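You operate a simulated robot arm through the tools that you are given. There is no shell and no other tool.

Carry out the task below with a simulated robot arm. There is one attempt and no reset: what you move stays moved.

## Task
Rub the rust off the disc on the mat and grease a patch on it.
Fine: brown pad for the rust, green brush and the tin for the grease; put both back. Set down upright: brown pad, green brush. A coat counts when it lies all over at full strength: go over it till it gets no stronger. What is to be rubbed or washed off counts as gone when no trace of it is left.

Only the result counts: the job must be done as asked and must still hold three seconds after the hand-in. Knocking over, shifting, dropping, spilling or breaking anything else fails it.

## Robot
A 6-joint arm with a fingered hand, fixed in place. Base frame: the origin is at the foot of the arm, x ahead of it, y to its left, z up. Readings come in m, rad, newtons and seconds.
With the tool pointing down near the work surface it reaches from about 0.52 to 0.78 m from the base axis. Its first joint turns from -2.897 to 2.897 rad. Payload 4 kg.
The tool frame sits at the grasp point between the pads (the TCP): z along the fingers, y along the line on which they close. The tips reach 0.02 m beyond it. Largest opening 0.14 m; the body of the gripper starts 0.054 m behind the TCP. The gripper is a hand of 3 fingers: y runs from the thumb to the fingers, the wrist lies at [0, 0, -0.215] in the tool frame, and closing takes about 1.5 s.
Orientation is that of the tool frame in the base frame, as a unit quaternion [x, y, z, w]. With the fingers straight down and closing along the base's y, the tool's x points along the base's -x, its y along +y and its z along -z.

## Interface
- The arm moves only by the tool send_rows. Its argument "targets" is a list of rows, each a list of 7 numbers: the turn, a rotation vector about the tool's x, y, z in units of 5 degrees (1.0 is 5 degrees), then the shift along the tool's x, y, z in units of 25 mm (1.0 is 25 mm), then the finger opening in m, from 0 to 0.14. In form: [[wx, wy, wz, dx, dy, dz, jaw], ...]. A call has 1 to 20 rows; each row shifts and turns the commanded pose from where the row before left it, along the tool's axes as they then stand. A call with a number of a shift or a turn outside -1 to 1 is refused whole. Each row takes 0.2 s and may step no farther than 0.05 m and 0.15 rad from the row before; otherwise, or with a gripper value out of range, the whole call is refused. Where a pose cannot be reached the arm comes as near as it can. A force on the tool above 40 N (or 10 N above the force at the start of the call, whichever is more), or a blocked arm, ends the call early, and 0.2 s more pass. The fingers move at their own pace (about 0.045 m/s each) and stop on an object; they squeeze with about 22 N. The grip force told is the motor's: it shows also when the fingers shut on nothing. Time passes only in rows, and 0.2 s behind the last, so rows that do not move let the fingers close. The reply holds the time, the measured pose of the TCP, the force on the tool along the base axes, the opening and the grip force, in the units named above and with some noise, with the torque about the TCP (base axes, N m) and any sound that the robot's microphone picked up.
- Cameras (640 x 400 px; columns grow to the right, rows downward): "scene" is fixed at [0.3984, -0.5003, 1.238]; the picture's right is [0.97, 0.24, 0.00], its down [0.09, -0.35, -0.93] and it looks along [-0.23, 0.90, -0.36] (base axes); focal length 340 px, centre (320, 200). "wrist" rides on the gripper at [0.074, -0.043, -0.079] in the tool frame; the picture's right is [0.50, 0.87, 0.00], its down [-0.59, 0.34, -0.73] and it looks along [-0.64, 0.37, 0.68] (tool axes); focal length 275 px, centre (320, 200). There is no depth. A picture from a camera that has moved, and an enlarged one, comes with that camera's place and axes in the base frame and with its lens.
- grab_frame(camera): a new picture of that camera. No time passes.
- move_column(by): slides the trunk up (or, below 0, down) by that many m; the arm rides with it, the base frame stays. It gives what a move gives, with no picture.
- preshape(shape): the hand has 3 fingers and takes this shape, open, in about a second: jaw (thumb against the fingers, like two jaws); tri (thumb and two fingers); tip (a fingertip pinch); poke (one finger out to press); point (the index stretched); flat (the hand flat); cup (the hand cupped); fist (a fist). The gripper value then closes the fingers along that shape, each until it touches; the sizes above hold for jaw. It gives what a move gives, with no picture.
- close_up(camera, box): a new picture of the part [left, top, right, bottom] of that camera's present view, enlarged. No time passes.
- job_done(): hands the job in; it is judged then, once.

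Nothing tells you positions but the pictures and the camera data. Unless the task says otherwise, let go and move clear before handing in.

The tools are called after "Emit:" as a command line: name --pt "numbers of a row" for each row, then --argument value for the rest, lists and objects as JSON in quotes. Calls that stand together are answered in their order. send_rows: Moves the arm, as the interface text tells. Its arguments: {"type":"object","properties":{"targets":{"type":"array"}},"required":["targets"]} The other tools are called the same way: move_column (by) slides the trunk up or down; preshape (shape) gives the hand a shape; grab_frame (camera) takes a picture; close_up (camera, box) takes an enlarged picture of a part of a camera's view; job_done () hands the job in.

At the start:

```text
time_s: 0.0
eef_pos: [0.2443, 0.3772, 1.0397]
orientation: [0.0, 1.0, 0.001, 0.0]
contact_force: [0.5, 0.1, 0.0]
ft_torque: [-0.02, -0.05, -0.01]
width: 0.1398
grasp_force: 0.1
shape: jaw
trunk travel left (down, up): [-0.025, 0.565]
```

scene: 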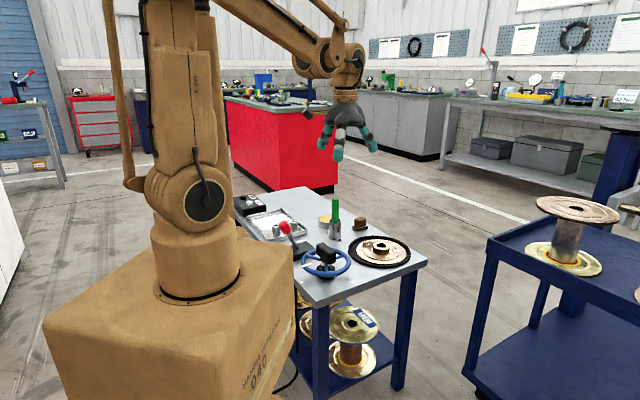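
wrist: 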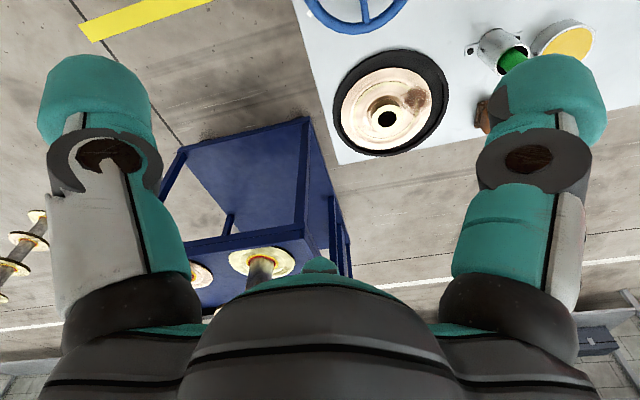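

I see a small table beside the arm with a disc on a black mat, a green-handled brush standing in a holder, a tin with yellow grease and a small brown pad. I'll enlarge the pictures before moving anything.

Emit:
close_up --camera "scene" --box '[230, 180, 430, 305]'

Emit:
close_up --camera "wrist" --box '[290, 0, 640, 200]'

Emit:
close_up --camera "scene" --box '[310, 190, 420, 275]'

```text
3.20 times, centred on (330, 242) of scene
camera zoom: at [0.3984, -0.5003, 1.238], right [0.97, 0.24, 0.0], down [0.09, -0.35, -0.93], along [-0.23, 0.9, -0.36], focal length 1090 px, centre (288, 64)
```

zoom: 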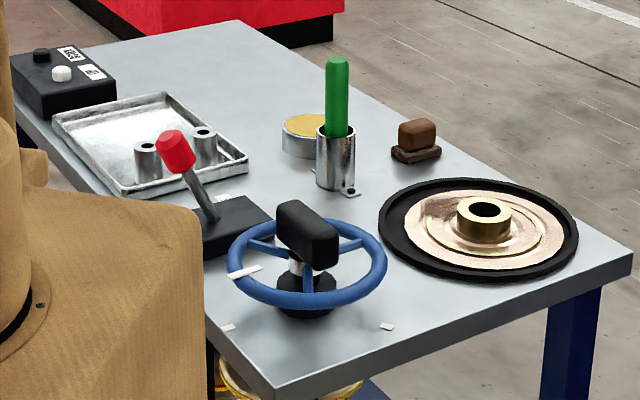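

```text
1.83 times, centred on (465, 100) of wrist
camera zoom: at [0.169, 0.3345, 1.1178], right [-0.5, 0.87, 0.0], down [0.59, 0.34, 0.73], along [0.64, 0.37, -0.68], focal length 503 px, centre (55, 383)
```

zoom: 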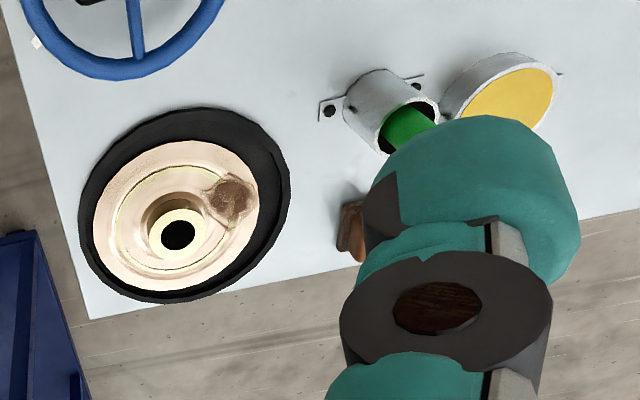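

```text
4.71 times, centred on (365, 232) of scene
camera zoom: at [0.3984, -0.5003, 1.238], right [0.97, 0.24, 0.0], down [0.09, -0.35, -0.93], along [-0.23, 0.9, -0.36], focal length 1602 px, centre (108, 47)
```

zoom: 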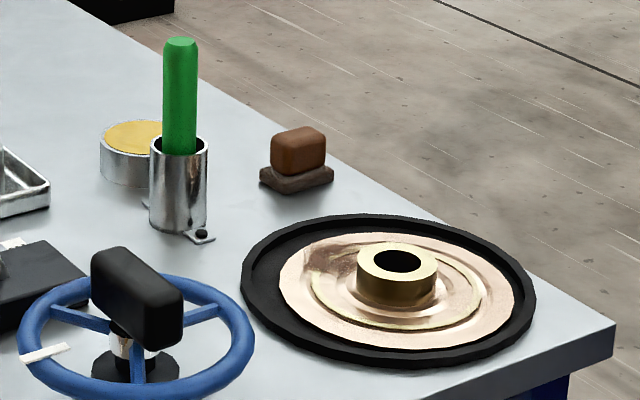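

The hub of the disc seems to sit near (0.35, 0.59, 0.64), with the rust on its -x side. The brush, tin and pad stand further along +y. I'll bring the hand over to get a better look from above.

Emit:
send_rows --pt "0 0 0 0 1 0.8 0.14" --pt "0 0 0 0 1 0.8 0.14" --pt "0 0 0 0 1 0.8 0.14" --pt "0 0 0 0 1 0.8 0.14" --pt "0 0 0 0 1 0.8 0.14" --pt "0 0 0 0 1 0.8 0.14"

Emit:
grab_frame --camera "wrist"

Emit:
grab_frame --camera "scene"

```text
time_s: 1.4
eef_pos: [0.2428, 0.5273, 0.9187]
orientation: [0.0, 1.0, 0.0, -0.001]
contact_force: [0.8, -0.2, 0.4]
ft_torque: [-0.02, -0.06, 0.03]
width: 0.14
grasp_force: 0.0
shape: jaw
trunk travel left (down, up): [-0.025, 0.565]
```

```text
taken
camera wrist: at [0.1695, 0.4849, 0.9967], right [-0.5, 0.87, 0.0], down [0.59, 0.34, 0.73], along [0.64, 0.37, -0.68], focal length 275 px, centre (320, 200)
```

wrist: 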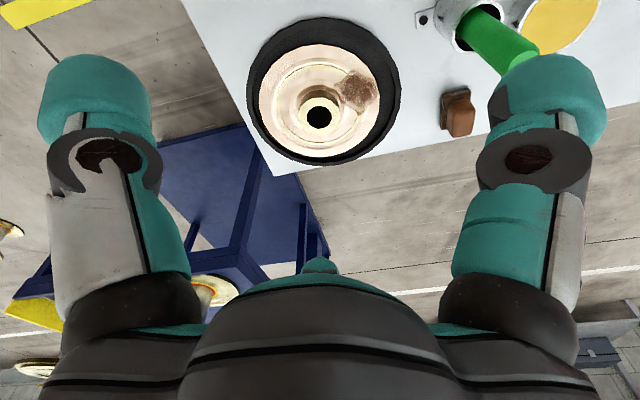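

```text
taken
```

scene: 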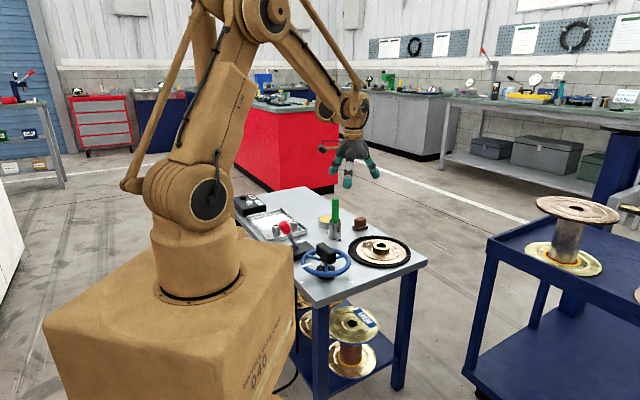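

The disc is now in clear view; I'll enlarge it and look for the patch to be greased.

Emit:
close_up --camera "wrist" --box '[235, 5, 415, 175]'

Emit:
close_up --camera "wrist" --box '[400, 0, 620, 150]'

Emit:
close_up --camera "scene" --box '[340, 228, 420, 275]'

```text
2.35 times, centred on (325, 90) of wrist
camera zoom: at [0.1695, 0.4849, 0.9967], right [-0.5, 0.87, 0.0], down [0.59, 0.34, 0.73], along [0.64, 0.37, -0.68], focal length 648 px, centre (308, 459)
```

zoom: 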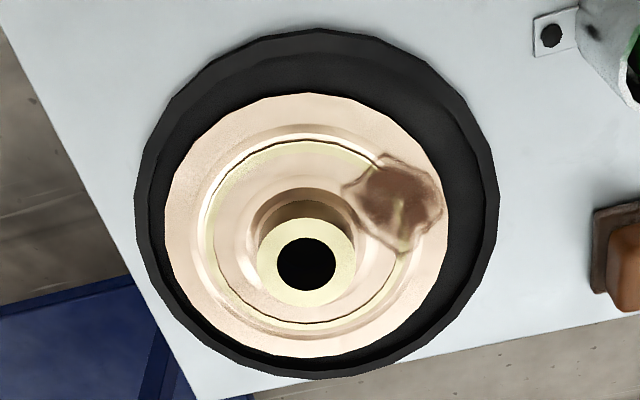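

```text
2.67 times, centred on (510, 75) of wrist
camera zoom: at [0.1695, 0.4849, 0.9967], right [-0.5, 0.87, 0.0], down [0.59, 0.34, 0.73], along [0.64, 0.37, -0.68], focal length 734 px, centre (-187, 533)
```

zoom: 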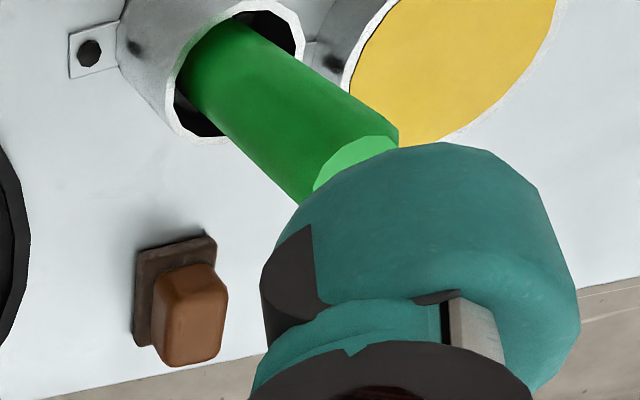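

```text
8.00 times, centred on (380, 252) of scene
camera zoom: at [0.3984, -0.5003, 1.238], right [0.97, 0.24, 0.0], down [0.09, -0.35, -0.93], along [-0.23, 0.9, -0.36], focal length 2724 px, centre (-160, -212)
```

zoom: 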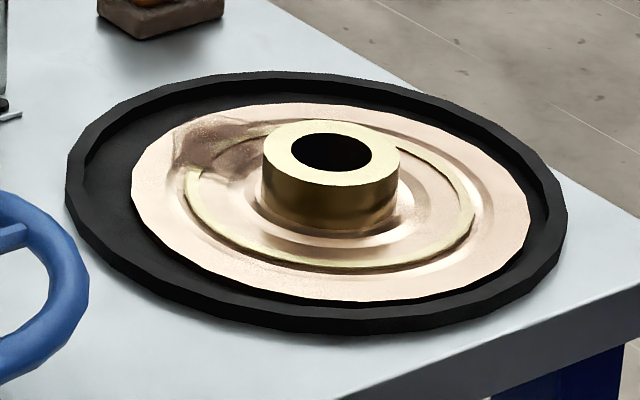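

No second mark shows on the disc, so the spot under the rust looks like the place for the grease; I'll check again once it is clean. Next I'll move over the pad, brush and tin to locate them more exactly.

Emit:
send_rows --pt "0 0 0 0.38 0.95 0.1 0.14" --pt "0 0 0 0.38 0.95 0.1 0.14" --pt "0 0 0 0.38 0.95 0.1 0.14" --pt "0 0 0 0.38 0.95 0.1 0.14" --pt "0 0 0 0.38 0.95 0.1 0.14" --pt "0 0 0 0.38 0.95 0.1 0.14" --pt "0 0 0 0.38 0.95 0.1 0.14" --pt "0 0 0 0.38 0.95 0.1 0.14"

Emit:
grab_frame --camera "wrist"

```text
time_s: 3.2
eef_pos: [0.1683, 0.7186, 0.8977]
orientation: [0.0, 1.0, 0.0, 0.0]
contact_force: [0.4, 0.7, -0.5]
ft_torque: [-0.01, 0.03, -0.03]
width: 0.1401
grasp_force: 0.0
shape: jaw
trunk travel left (down, up): [-0.025, 0.565]
```

```text
taken
camera wrist: at [0.0928, 0.6756, 0.9768], right [-0.5, 0.87, 0.0], down [0.59, 0.34, 0.73], along [0.64, 0.37, -0.68], focal length 275 px, centre (320, 200)
```

wrist: 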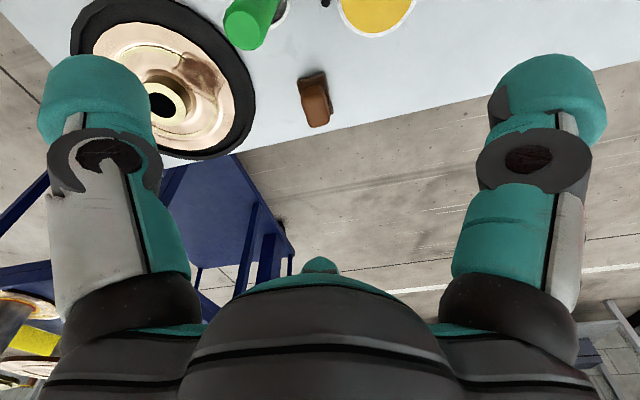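

Emit:
close_up --camera "wrist" --box '[220, 0, 420, 130]'

Emit:
close_up --camera "wrist" --box '[280, 55, 350, 140]'

Emit:
close_up --camera "wrist" --box '[110, 0, 260, 165]'

Emit:
close_up --camera "scene" --box '[310, 190, 380, 245]'

```text
3.08 times, centred on (320, 65) of wrist
camera zoom: at [0.0928, 0.6756, 0.9768], right [-0.5, 0.87, 0.0], down [0.59, 0.34, 0.73], along [0.64, 0.37, -0.68], focal length 847 px, centre (320, 615)
```

zoom: 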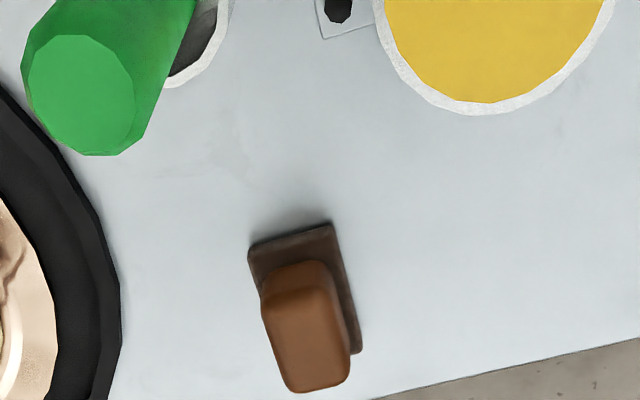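

```text
4.71 times, centred on (315, 98) of wrist
camera zoom: at [0.0928, 0.6756, 0.9768], right [-0.5, 0.87, 0.0], down [0.59, 0.34, 0.73], along [0.64, 0.37, -0.68], focal length 1295 px, centre (344, 682)
```

zoom: 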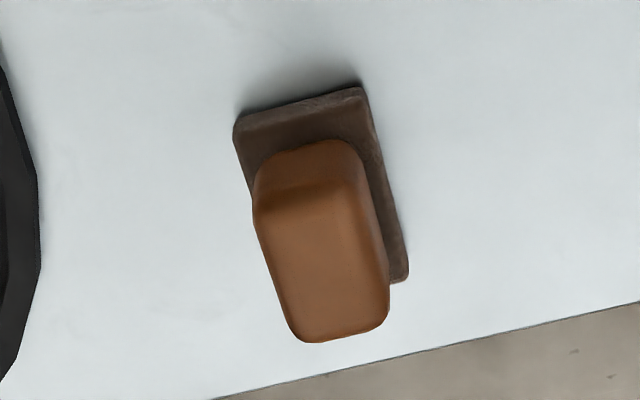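

```text
2.42 times, centred on (185, 82) of wrist
camera zoom: at [0.0928, 0.6756, 0.9768], right [-0.5, 0.87, 0.0], down [0.59, 0.34, 0.73], along [0.64, 0.37, -0.68], focal length 667 px, centre (647, 485)
```

zoom: 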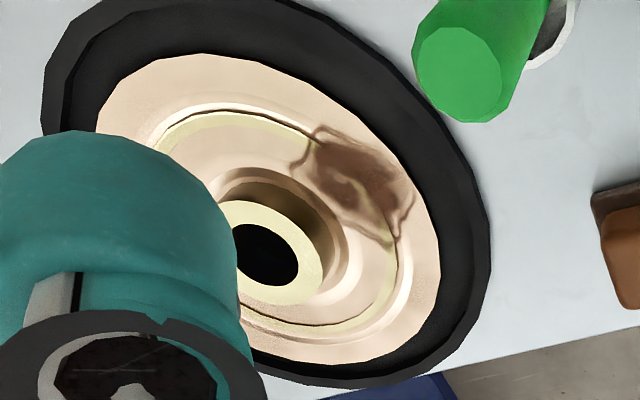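

```text
7.27 times, centred on (345, 218) of scene
camera zoom: at [0.3984, -0.5003, 1.238], right [0.97, 0.24, 0.0], down [0.09, -0.35, -0.93], along [-0.23, 0.9, -0.36], focal length 2477 px, centre (138, 73)
```

zoom: 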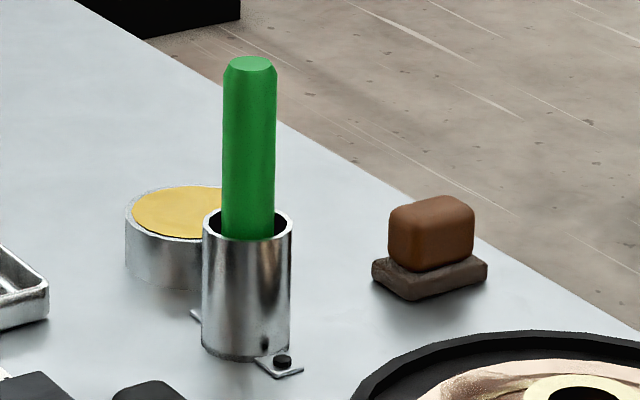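

The pad lies near (0.252, 0.762) with its long side at about 45°. The brush stands near (0.165, 0.68) and the tin near (0.10, 0.77). Before gripping anything I'll close the hand in free air to see how the fingers come together.

Emit:
send_rows --pt "0 0 0 0 0 0 0.026" --pt "0 0 0 0 0 0 0.026" --pt "0 0 0 0 0 0 0.026" --pt "0 0 0 0 0 0 0.026" --pt "0 0 0 0 0 0 0.026" --pt "0 0 0 0 0 0 0.026" --pt "0 0 0 0 0 0 0.026" --pt "0 0 0 0 0 0 0.026"

Emit:
grab_frame --camera "wrist"

Emit:
close_up --camera "scene" --box '[290, 80, 410, 200]'

```text
time_s: 5.0
eef_pos: [0.1676, 0.7184, 0.8989]
orientation: [0.0, 1.0, 0.0, 0.0]
contact_force: [0.0, -0.6, 0.5]
ft_torque: [-0.02, -0.01, 0.01]
width: 0.0265
grasp_force: 0.0
shape: jaw
trunk travel left (down, up): [-0.025, 0.565]
```

```text
taken
camera wrist: at [0.0928, 0.6752, 0.9769], right [-0.5, 0.87, 0.0], down [0.59, 0.34, 0.73], along [0.64, 0.37, -0.68], focal length 275 px, centre (320, 200)
```

wrist: 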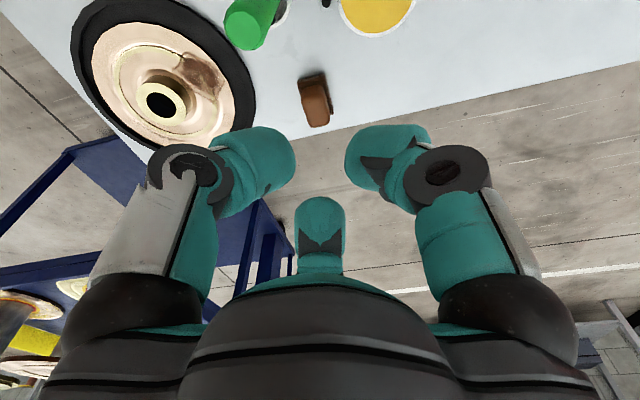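

```text
3.33 times, centred on (350, 140) of scene
camera zoom: at [0.3984, -0.5003, 1.238], right [0.97, 0.24, 0.0], down [0.09, -0.35, -0.93], along [-0.23, 0.9, -0.36], focal length 1135 px, centre (220, 400)
```

zoom: 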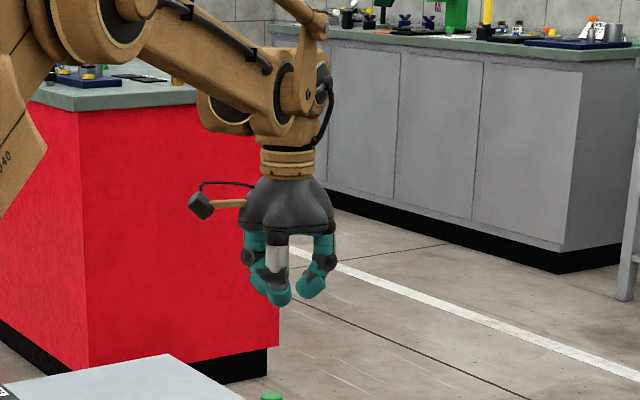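

The three fingers curl in towards one point. I'll look closer at how the tips sit.

Emit:
close_up --camera "wrist" --box '[140, 100, 500, 325]'

Emit:
close_up --camera "scene" --box '[345, 135, 410, 178]'

```text
1.78 times, centred on (320, 212) of wrist
camera zoom: at [0.0928, 0.6752, 0.9769], right [-0.5, 0.87, 0.0], down [0.59, 0.34, 0.73], along [0.64, 0.37, -0.68], focal length 489 px, centre (320, 178)
```

zoom: 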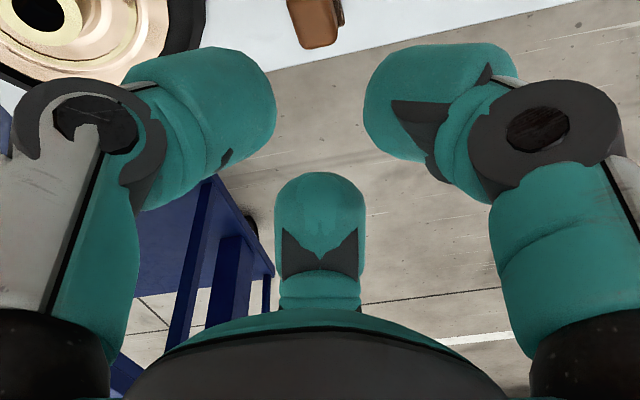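

```text
9.30 times, centred on (378, 156) of scene
camera zoom: at [0.3984, -0.5003, 1.238], right [0.97, 0.24, 0.0], down [0.09, -0.35, -0.93], along [-0.23, 0.9, -0.36], focal length 3168 px, centre (-215, 605)
```

zoom: 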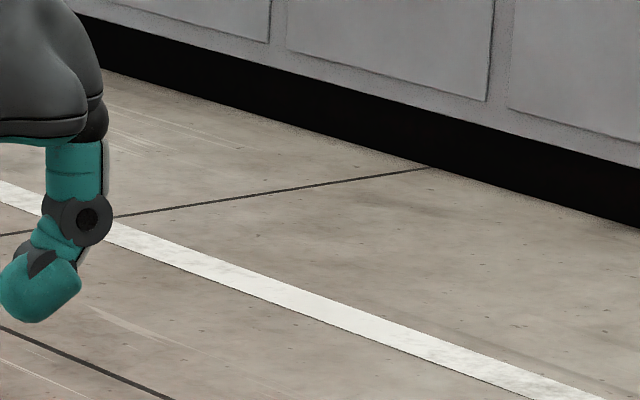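

Emit:
close_up --camera "scene" --box '[300, 125, 400, 190]'

Emit:
preshape --shape "tri"

Emit:
grab_frame --camera "wrist"

Emit:
close_up --camera "scene" --box '[300, 125, 400, 190]'

```text
6.15 times, centred on (350, 158) of scene
camera zoom: at [0.3984, -0.5003, 1.238], right [0.97, 0.24, 0.0], down [0.09, -0.35, -0.93], along [-0.23, 0.9, -0.36], focal length 2096 px, centre (135, 462)
```

zoom: 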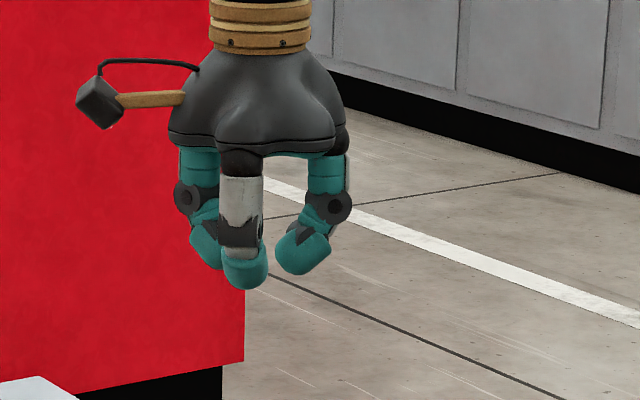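

```text
time_s: 5.9
eef_pos: [0.1677, 0.7183, 0.8988]
orientation: [0.0, 1.0, -0.001, 0.001]
contact_force: [-0.2, -0.3, -0.5]
ft_torque: [0.02, -0.02, -0.01]
width: 0.1398
grasp_force: 0.2
shape: tri
trunk travel left (down, up): [-0.025, 0.565]
```

```text
taken
camera wrist: at [0.0928, 0.6753, 0.9769], right [-0.5, 0.87, 0.0], down [0.59, 0.34, 0.73], along [0.64, 0.37, -0.68], focal length 275 px, centre (320, 200)
```

wrist: 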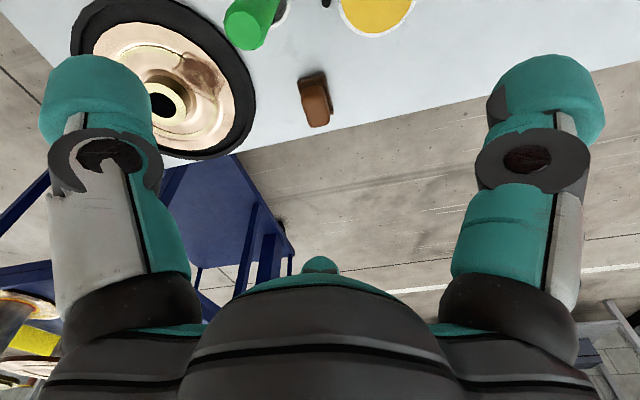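

```text
6.15 times, centred on (350, 158) of scene
camera zoom: at [0.3984, -0.5003, 1.238], right [0.97, 0.24, 0.0], down [0.09, -0.35, -0.93], along [-0.23, 0.9, -0.36], focal length 2096 px, centre (135, 462)
```

zoom: 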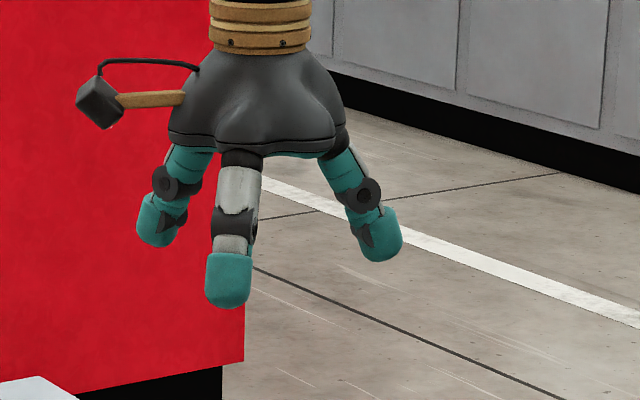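

In this hand "jaw" and "tri" look the same: the thumb sits at -y and two fingers at ±60° opposite it. The pad is best taken with its long side along tool y, so I'll go back to jaw, turn the hand by 45° and move over the pad.

Emit:
preshape --shape "jaw"

Emit:
send_rows --pt "0 0 1 0 0 0 0.14" --pt "0 0 1 0 0 0 0.14" --pt "0 0 1 0 0 0 0.14" --pt "0 0 1 0 0 0 0.14" --pt "0 0 1 0 0 0 0.14" --pt "0 0 1 0 0 0 0.14" --pt "0 0 1 0 0 0 0.14" --pt "0 0 1 0 0 0 0.14" --pt "0 0 1 0 0 0 0.14" --pt "0 0 0 -0.283 0.905 0 0.14" --pt "0 0 0 -0.283 0.905 0 0.14" --pt "0 0 0 -0.283 0.905 0 0.14" --pt "0 0 0 -0.283 0.905 0 0.14"

Emit:
grab_frame --camera "wrist"

```text
time_s: 6.8
eef_pos: [0.1674, 0.7189, 0.8973]
orientation: [0.0, 1.0, 0.0, -0.001]
contact_force: [-0.2, 0.1, -0.3]
ft_torque: [0.0, 0.02, 0.01]
width: 0.1403
grasp_force: 0.0
shape: jaw
trunk travel left (down, up): [-0.025, 0.565]
```

```text
time_s: 9.6
eef_pos: [0.2524, 0.7626, 0.9001]
orientation: [0.383, 0.924, 0.0, 0.0]
contact_force: [0.0, -0.1, -0.2]
ft_torque: [0.02, -0.02, 0.01]
width: 0.1396
grasp_force: 0.1
shape: jaw
trunk travel left (down, up): [-0.025, 0.565]
```

```text
taken
camera wrist: at [0.1691, 0.7843, 0.9783], right [0.26, 0.97, 0.0], down [0.66, -0.18, 0.73], along [0.71, -0.19, -0.68], focal length 275 px, centre (320, 200)
```

wrist: 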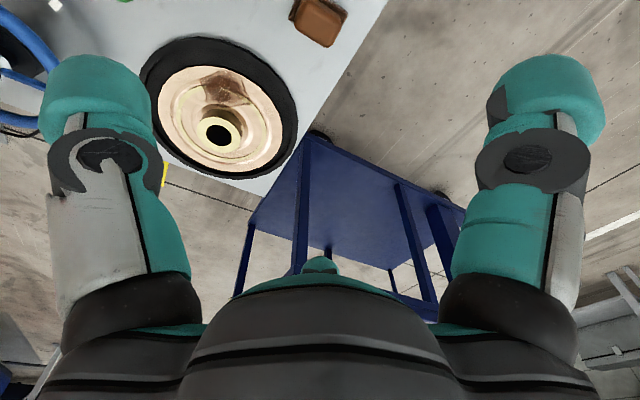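

The hand reaches the pad's place at this height. I'll enlarge the pad from here to refine where it is.

Emit:
close_up --camera "wrist" --box '[260, 0, 380, 75]'

Emit:
close_up --camera "wrist" --box '[130, 30, 310, 190]'

```text
5.33 times, centred on (320, 38) of wrist
camera zoom: at [0.1691, 0.7843, 0.9783], right [0.26, 0.97, 0.0], down [0.66, -0.18, 0.73], along [0.71, -0.19, -0.68], focal length 1468 px, centre (320, 1067)
```

zoom: 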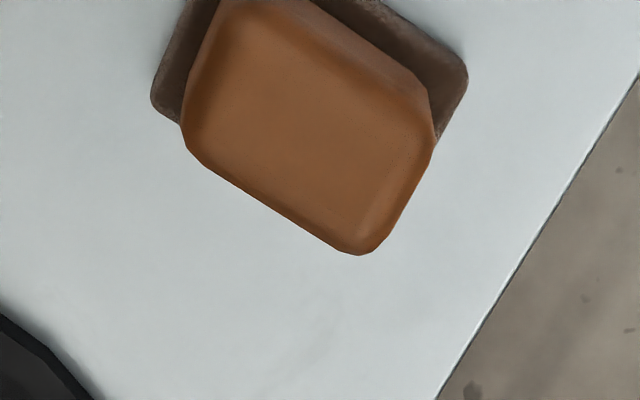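

```text
2.50 times, centred on (220, 110) of wrist
camera zoom: at [0.1691, 0.7843, 0.9783], right [0.26, 0.97, 0.0], down [0.66, -0.18, 0.73], along [0.71, -0.19, -0.68], focal length 688 px, centre (570, 425)
```

zoom: 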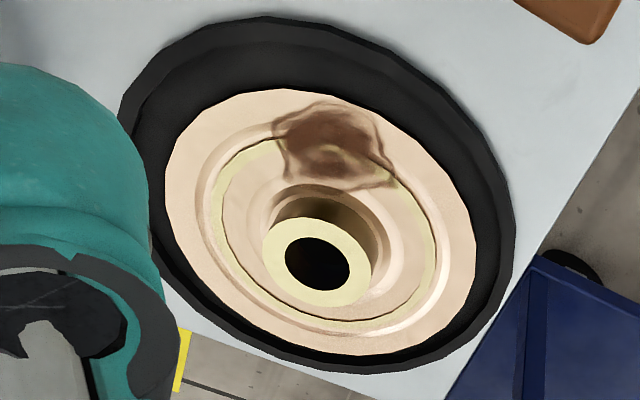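

The pad's handle centre comes out near (0.252, 0.761), its top at about z = 0.66 and its base top at about 0.624. I'll come down over it in steps.

Emit:
send_rows --pt "0 0 0 0 0 1 0.12" --pt "0 0 0 0 0 1 0.12" --pt "0 0 0 0 0 1 0.12" --pt "0 0 0 0 0 1 0.12" --pt "0 0 0 0 0 1 0.12" --pt "0 0 0 0 0 1 0.12" --pt "0 0 0 0 0 1 0.12" --pt "0 0 0 0 0 0.6 0.12"

Emit:
grab_frame --camera "wrist"

Emit:
close_up --camera "scene" --box '[300, 150, 420, 250]'

```text
time_s: 11.4
eef_pos: [0.2461, 0.7424, 0.7156]
orientation: [0.383, 0.924, 0.001, 0.0]
contact_force: [-0.2, 0.9, 0.0]
ft_torque: [0.01, 0.0, 0.0]
width: 0.1201
grasp_force: 0.1
shape: jaw
out of reach, approached as far as the arm can: row 5, 6, 7, 8
trunk travel left (down, up): [-0.025, 0.565]
```

```text
taken
camera wrist: at [0.1624, 0.762, 0.7953], right [0.26, 0.97, 0.0], down [0.65, -0.18, 0.73], along [0.71, -0.19, -0.68], focal length 275 px, centre (320, 200)
```

wrist: 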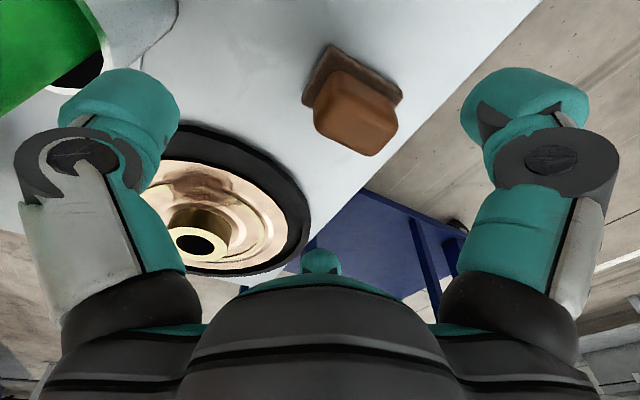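

```text
4.00 times, centred on (360, 200) of scene
camera zoom: at [0.3984, -0.5003, 1.238], right [0.97, 0.24, 0.0], down [0.09, -0.35, -0.93], along [-0.23, 0.9, -0.36], focal length 1362 px, centre (160, 200)
```

zoom: 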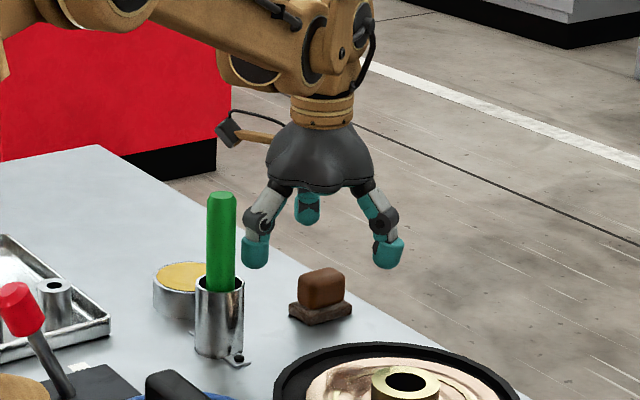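

At z ≈ 0.716 the arm stops at a radius of 0.782, and the pad lies at 0.803. I'll go up a little, lean the tool outward by 15° and lower the trunk for more reach.

Emit:
send_rows --pt "0 0 0 0 0 -1 0.12" --pt "0 0 0 0 0 -1 0.12" --pt "0 0 0 0 0 -1 0.12" --pt "0 0 0 0 0 -0.4 0.12"

```text
time_s: 12.4
eef_pos: [0.2451, 0.7397, 0.8016]
orientation: [0.382, 0.924, 0.001, 0.0]
contact_force: [-0.5, -0.5, 0.0]
ft_torque: [0.0, 0.03, 0.01]
width: 0.1203
grasp_force: 0.1
shape: jaw
trunk travel left (down, up): [-0.025, 0.565]
```

Emit:
move_column --by -0.025

Emit:
send_rows --pt "-1 0 0 0 0 0 0.12" --pt "-1 0 0 0 0 0 0.12" --pt "-1 0 0 0 0 0 0.12"

Emit:
grab_frame --camera "wrist"

```text
time_s: 13.1
eef_pos: [0.2463, 0.7399, 0.7764]
orientation: [0.383, 0.924, 0.0, 0.0]
contact_force: [1.0, 0.2, 1.0]
ft_torque: [0.0, -0.02, 0.01]
width: 0.1202
grasp_force: 0.1
shape: jaw
trunk travel left (down, up): [0.0, 0.59]
```

```text
time_s: 13.9
eef_pos: [0.2451, 0.7398, 0.7779]
orientation: [0.379, 0.916, 0.121, 0.052]
contact_force: [0.6, 0.3, 0.7]
ft_torque: [0.01, 0.03, 0.01]
width: 0.1204
grasp_force: 0.1
shape: jaw
trunk travel left (down, up): [0.0, 0.59]
```

```text
taken
camera wrist: at [0.1487, 0.7486, 0.8415], right [0.24, 0.94, 0.23], down [0.51, -0.32, 0.8], along [0.83, -0.07, -0.56], focal length 275 px, centre (320, 200)
```

wrist: 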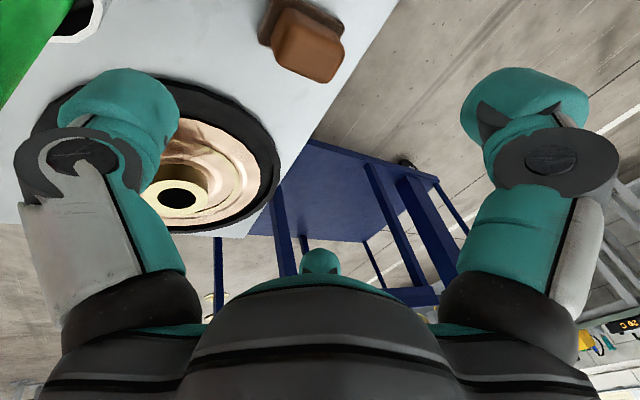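

The tool now leans outward by 15°. I'll move above the pad at z = 0.70 and check.

Emit:
send_rows --pt "0 0 0 0.1 -0.01 0.8 0.12" --pt "0 0 0 0.1 -0.01 0.8 0.12" --pt "0 0 0 0.1 -0.01 0.8 0.12" --pt "0 0 0 0.1 -0.01 0.8 0.12"

Emit:
grab_frame --camera "wrist"

Emit:
close_up --camera "scene" --box '[310, 160, 410, 235]'

```text
time_s: 14.9
eef_pos: [0.2534, 0.7617, 0.6981]
orientation: [0.38, 0.916, 0.12, 0.05]
contact_force: [0.1, 1.1, 0.0]
ft_torque: [0.02, -0.02, 0.0]
width: 0.1201
grasp_force: 0.0
shape: jaw
trunk travel left (down, up): [0.0, 0.59]
```

```text
taken
camera wrist: at [0.1558, 0.7699, 0.7635], right [0.24, 0.95, 0.22], down [0.51, -0.32, 0.8], along [0.82, -0.07, -0.56], focal length 275 px, centre (320, 200)
```

wrist: 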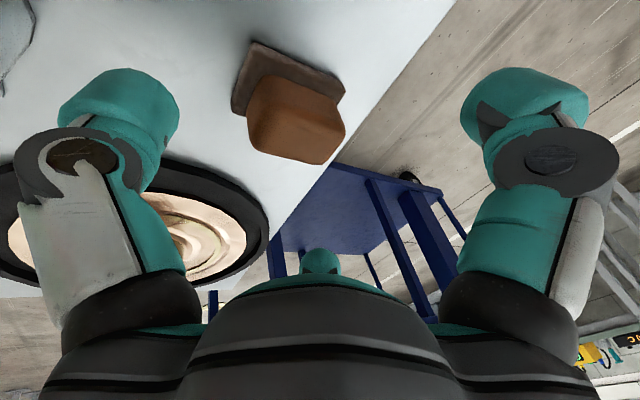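

```text
5.33 times, centred on (360, 198) of scene
camera zoom: at [0.3984, -0.5003, 1.238], right [0.97, 0.24, 0.0], down [0.09, -0.35, -0.93], along [-0.23, 0.9, -0.36], focal length 1816 px, centre (107, 213)
```

zoom: 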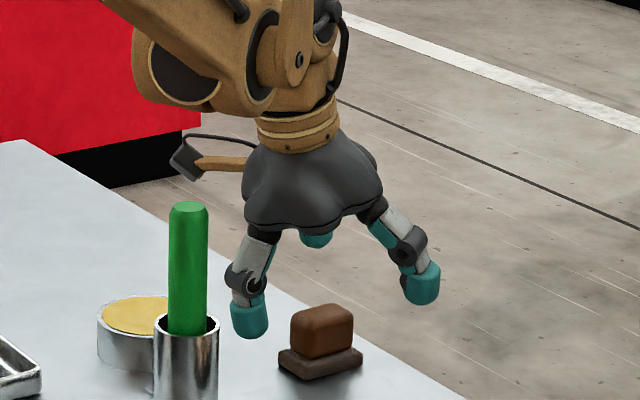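

Emit:
close_up --camera "wrist" --box '[200, 20, 400, 180]'

```text
2.50 times, centred on (300, 100) of wrist
camera zoom: at [0.1558, 0.7699, 0.7635], right [0.24, 0.95, 0.22], down [0.51, -0.32, 0.8], along [0.82, -0.07, -0.56], focal length 688 px, centre (370, 450)
```

zoom: 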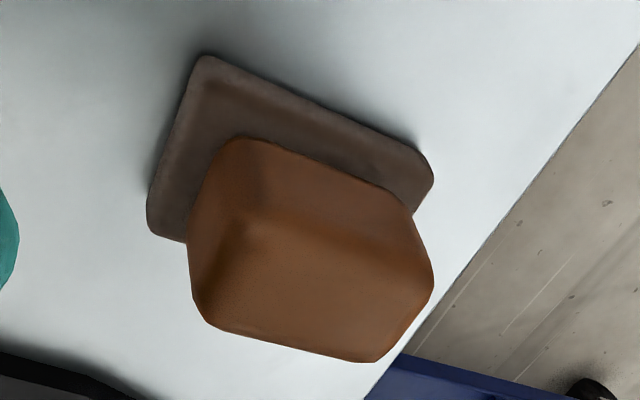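

The handle's top is at z ≈ 0.662 and its base top at ≈ 0.623, centred near (0.251, 0.7605). I'll come down so the tips stay just above the base, and check the reach before closing.

Emit:
send_rows --pt "0 0 0 0.01 -0.19 0.572 0.12" --pt "0 0 0 0.01 -0.19 0.572 0.12" --pt "0 0 0 0.01 -0.19 0.572 0.12"

Emit:
grab_frame --camera "wrist"

Emit:
close_up --camera "scene" --box '[310, 160, 410, 235]'

```text
time_s: 15.7
eef_pos: [0.2502, 0.7585, 0.6577]
orientation: [0.38, 0.915, 0.122, 0.05]
contact_force: [0.9, 2.2, 37.7]
ft_torque: [-1.74, 1.83, -0.15]
width: 0.1172
grasp_force: 0.0
shape: jaw
trunk travel left (down, up): [0.0, 0.59]
```

```text
taken
camera wrist: at [0.1518, 0.7668, 0.7225], right [0.24, 0.94, 0.23], down [0.51, -0.32, 0.8], along [0.83, -0.07, -0.56], focal length 275 px, centre (320, 200)
```

wrist: 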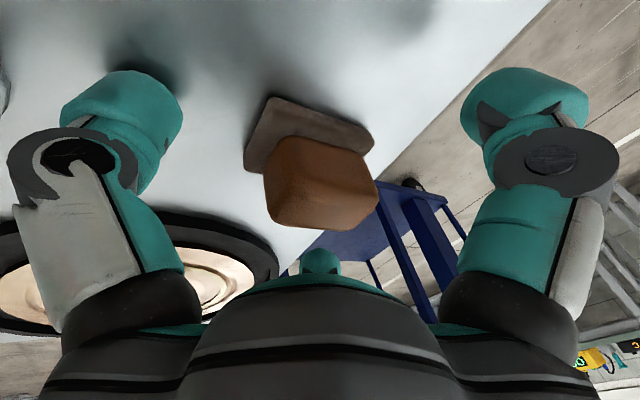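

```text
5.33 times, centred on (360, 198) of scene
camera zoom: at [0.3984, -0.5003, 1.238], right [0.97, 0.24, 0.0], down [0.09, -0.35, -0.93], along [-0.23, 0.9, -0.36], focal length 1816 px, centre (107, 213)
```

zoom: 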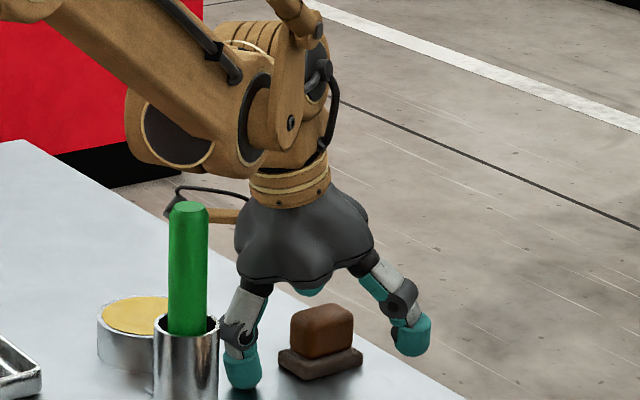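

The thumb touched the table at z ≈ 0.658, because it hangs lowest while open. I'll lift a bit, lessen the lean to 12.5° and narrow the opening before coming down again.

Emit:
send_rows --pt "0 0 0 0 0.155 -0.58 0.12" --pt "0 0 0 0 0.155 -0.58 0.12" --pt "0.5 0 0 0 0 0 0.085" --pt "0 0 0 0 0 0 0.085" --pt "0 0 0 0 0 0 0.085"

Emit:
grab_frame --camera "wrist"

```text
time_s: 16.9
eef_pos: [0.2499, 0.7599, 0.6844]
orientation: [0.38, 0.919, 0.101, 0.042]
contact_force: [0.3, 0.2, -0.2]
ft_torque: [0.05, 0.0, 0.02]
width: 0.0858
grasp_force: 0.0
shape: jaw
trunk travel left (down, up): [0.0, 0.59]
```

```text
taken
camera wrist: at [0.1554, 0.7702, 0.7516], right [0.24, 0.95, 0.19], down [0.54, -0.29, 0.79], along [0.81, -0.09, -0.58], focal length 275 px, centre (320, 200)
```

wrist: 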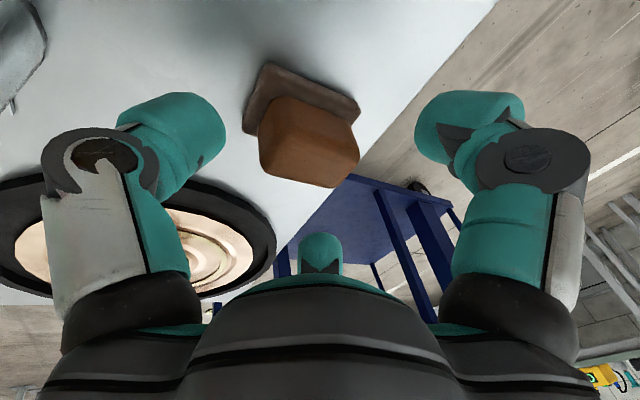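

Emit:
send_rows --pt "0 0 0 0 -0.07 0.386 0.085" --pt "0 0 0 0 -0.07 0.386 0.085" --pt "0 0 0 0 -0.07 0.386 0.085"

Emit:
grab_frame --camera "wrist"

Emit:
close_up --camera "scene" --box '[310, 160, 410, 235]'

```text
time_s: 17.7
eef_pos: [0.2513, 0.7595, 0.6553]
orientation: [0.381, 0.918, 0.102, 0.041]
contact_force: [-0.4, 0.9, 0.1]
ft_torque: [0.0, -0.02, 0.03]
width: 0.0856
grasp_force: 0.1
shape: jaw
trunk travel left (down, up): [0.0, 0.59]
```

```text
taken
camera wrist: at [0.1558, 0.7691, 0.7231], right [0.24, 0.95, 0.19], down [0.54, -0.3, 0.79], along [0.81, -0.09, -0.58], focal length 275 px, centre (320, 200)
```

wrist: 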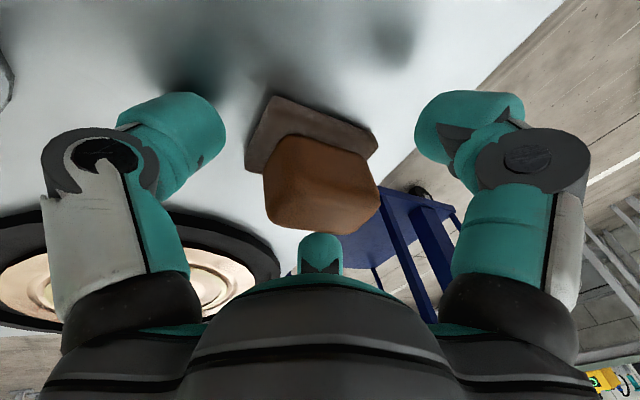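

```text
5.33 times, centred on (360, 198) of scene
camera zoom: at [0.3984, -0.5003, 1.238], right [0.97, 0.24, 0.0], down [0.09, -0.35, -0.93], along [-0.23, 0.9, -0.36], focal length 1816 px, centre (107, 213)
```

zoom: 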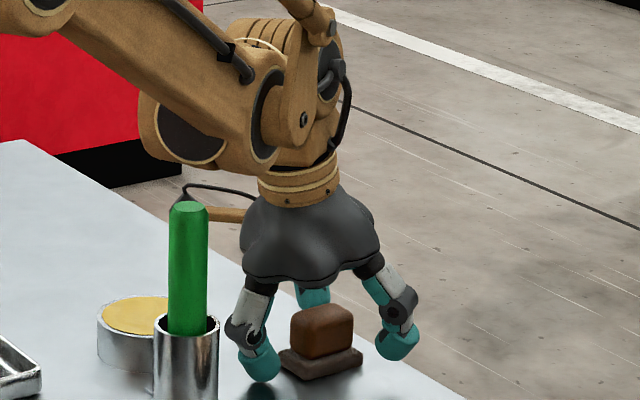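

The pad sits between the three tips with nothing touching. Closing now.

Emit:
send_rows --pt "0 0 0 0 0 0 0.05" --pt "0 0 0 0 0 0 0.03" --pt "0 0 0 0 0 0 0.0" --pt "0 0 0 0 0 0 0.0" --pt "0 0 0 0 0 0 0.0" --pt "0 0 0 0 0 0 0.0"

Emit:
grab_frame --camera "wrist"

Emit:
close_up --camera "scene" --box '[310, 160, 410, 235]'

```text
time_s: 19.1
eef_pos: [0.2505, 0.7588, 0.6554]
orientation: [0.38, 0.918, 0.102, 0.04]
contact_force: [0.2, -0.5, -0.8]
ft_torque: [0.01, 0.02, -0.02]
width: 0.0319
grasp_force: 21.7
shape: jaw
trunk travel left (down, up): [0.0, 0.59]
```

```text
taken
camera wrist: at [0.1558, 0.7691, 0.723], right [0.24, 0.95, 0.19], down [0.54, -0.3, 0.79], along [0.81, -0.09, -0.58], focal length 275 px, centre (320, 200)
```

wrist: 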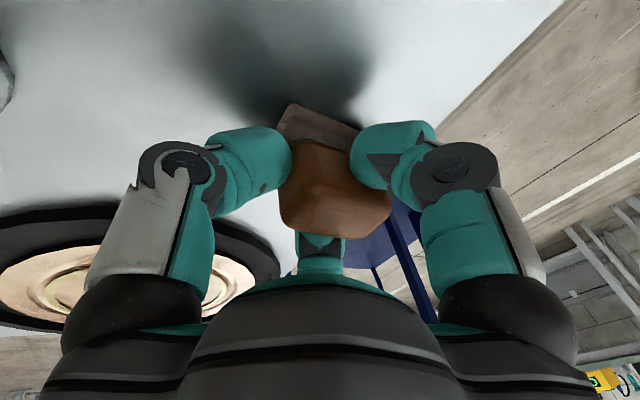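

```text
5.33 times, centred on (360, 198) of scene
camera zoom: at [0.3984, -0.5003, 1.238], right [0.97, 0.24, 0.0], down [0.09, -0.35, -0.93], along [-0.23, 0.9, -0.36], focal length 1816 px, centre (107, 213)
```

zoom: 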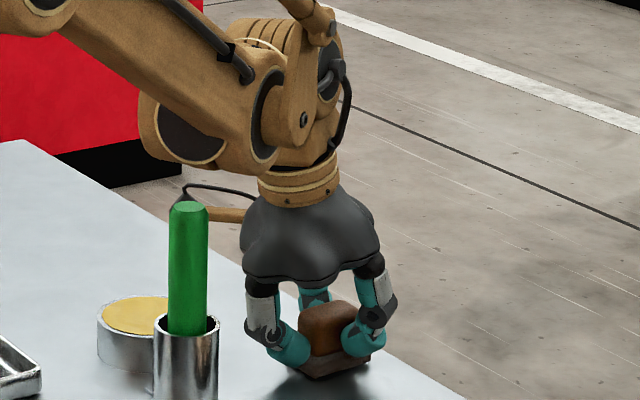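

The grip holds at 21.7 N. I'll lift straight up and look at how the pad sits in the hand.

Emit:
send_rows --pt "0 0 0 0 0.11 -0.49 0.0" --pt "0 0 0 0 0.22 -0.976 0.0" --pt "0 0 0 0 0.22 -0.976 0.0" --pt "0 0 0 0 0.22 -0.976 0.0"

Emit:
grab_frame --camera "wrist"

Emit:
close_up --camera "scene" --box '[310, 130, 410, 235]'

```text
time_s: 20.1
eef_pos: [0.2526, 0.7618, 0.7423]
orientation: [0.38, 0.919, 0.1, 0.041]
contact_force: [0.7, 0.1, -0.9]
ft_torque: [-0.04, 0.01, -0.02]
width: 0.032
grasp_force: 22.7
shape: jaw
trunk travel left (down, up): [0.0, 0.59]
```

```text
taken
camera wrist: at [0.1571, 0.7713, 0.8094], right [0.24, 0.95, 0.19], down [0.54, -0.29, 0.79], along [0.81, -0.09, -0.58], focal length 275 px, centre (320, 200)
```

wrist: 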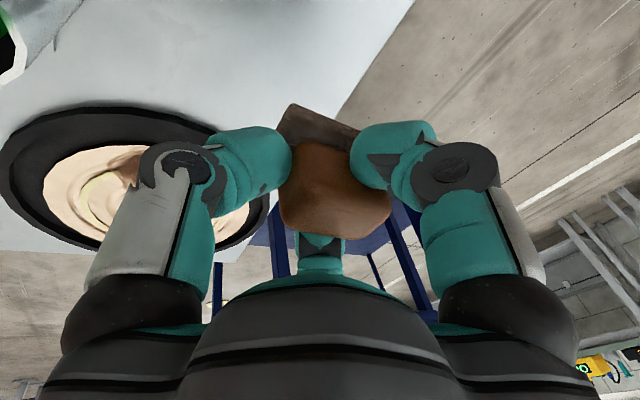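

```text
3.81 times, centred on (360, 182) of scene
camera zoom: at [0.3984, -0.5003, 1.238], right [0.97, 0.24, 0.0], down [0.09, -0.35, -0.93], along [-0.23, 0.9, -0.36], focal length 1297 px, centre (168, 267)
```

zoom: 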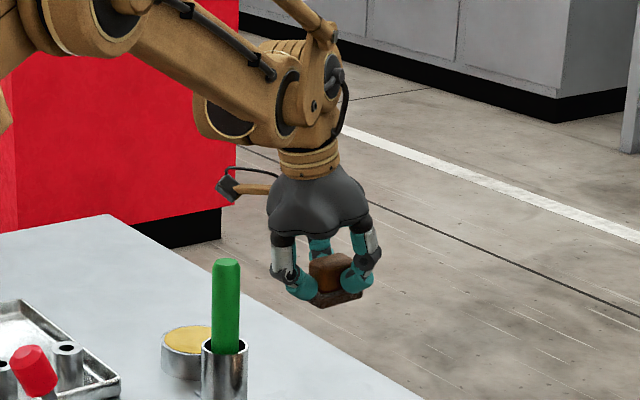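

Emit:
close_up --camera "wrist" --box '[220, 80, 460, 290]'

Emit:
close_up --camera "scene" --box '[370, 185, 415, 220]'

Emit:
close_up --camera "scene" --box '[370, 180, 420, 220]'

```text
1.90 times, centred on (340, 185) of wrist
camera zoom: at [0.1571, 0.7713, 0.8094], right [0.24, 0.95, 0.19], down [0.54, -0.29, 0.79], along [0.81, -0.09, -0.58], focal length 524 px, centre (282, 229)
```

zoom: 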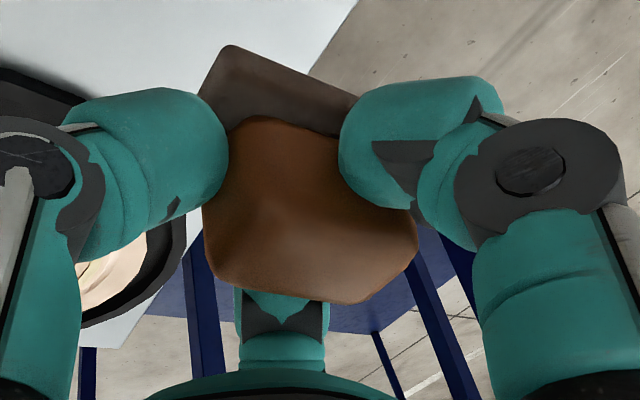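

```text
11.43 times, centred on (392, 202) of scene
camera zoom: at [0.3984, -0.5003, 1.238], right [0.97, 0.24, 0.0], down [0.09, -0.35, -0.93], along [-0.23, 0.9, -0.36], focal length 3892 px, centre (-509, 171)
```

zoom: 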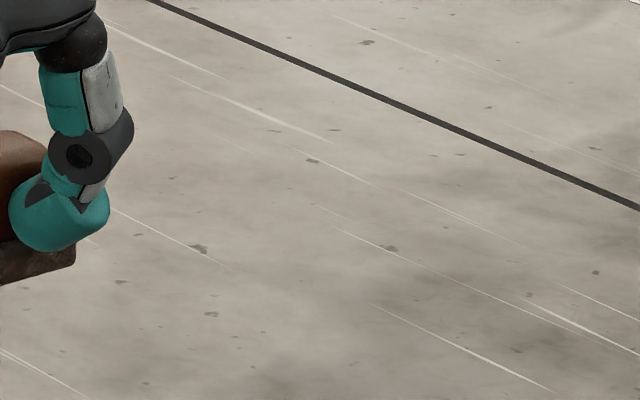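

```text
10.00 times, centred on (395, 200) of scene
camera zoom: at [0.3984, -0.5003, 1.238], right [0.97, 0.24, 0.0], down [0.09, -0.35, -0.93], along [-0.23, 0.9, -0.36], focal length 3405 px, centre (-430, 200)
```

zoom: 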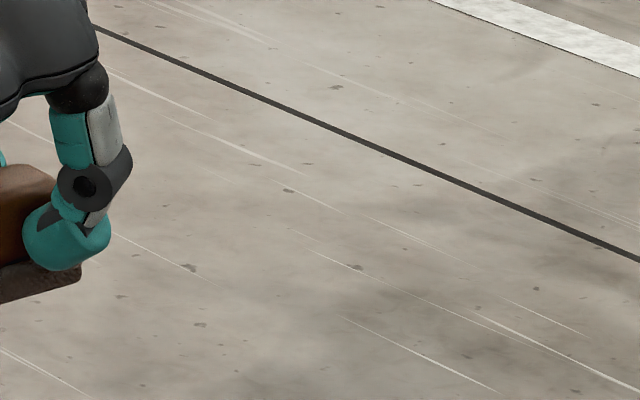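

Emit:
close_up --camera "scene" --box '[370, 180, 422, 214]'

Emit:
close_up --camera "scene" --box '[370, 170, 450, 220]'

Emit:
close_up --camera "scene" --box '[375, 180, 385, 220]'

```text
11.76 times, centred on (396, 197) of scene
camera zoom: at [0.3984, -0.5003, 1.238], right [0.97, 0.24, 0.0], down [0.09, -0.35, -0.93], along [-0.23, 0.9, -0.36], focal length 4006 px, centre (-574, 235)
```

zoom: 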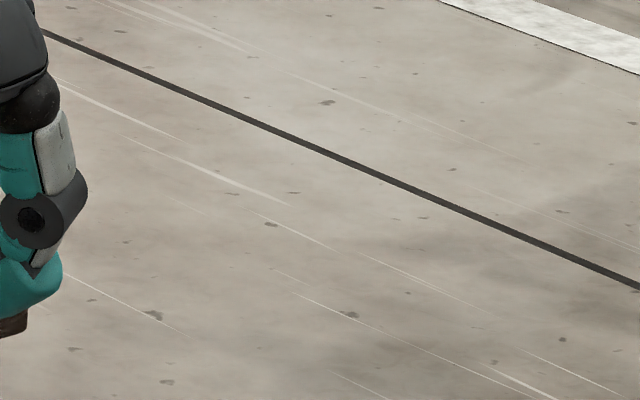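

```text
8.00 times, centred on (410, 195) of scene
camera zoom: at [0.3984, -0.5003, 1.238], right [0.97, 0.24, 0.0], down [0.09, -0.35, -0.93], along [-0.23, 0.9, -0.36], focal length 2724 px, centre (-400, 240)
```

zoom: 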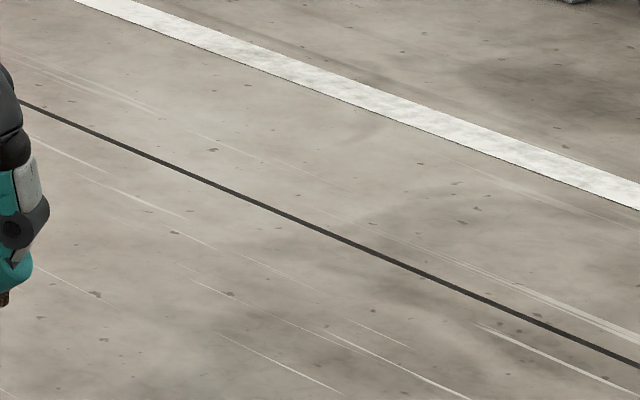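

```text
10.00 times, centred on (380, 200) of scene
camera zoom: at [0.3984, -0.5003, 1.238], right [0.97, 0.24, 0.0], down [0.09, -0.35, -0.93], along [-0.23, 0.9, -0.36], focal length 3405 px, centre (-280, 200)
```

zoom: 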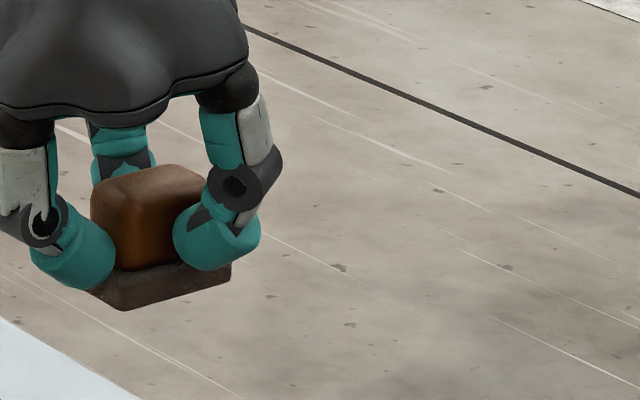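

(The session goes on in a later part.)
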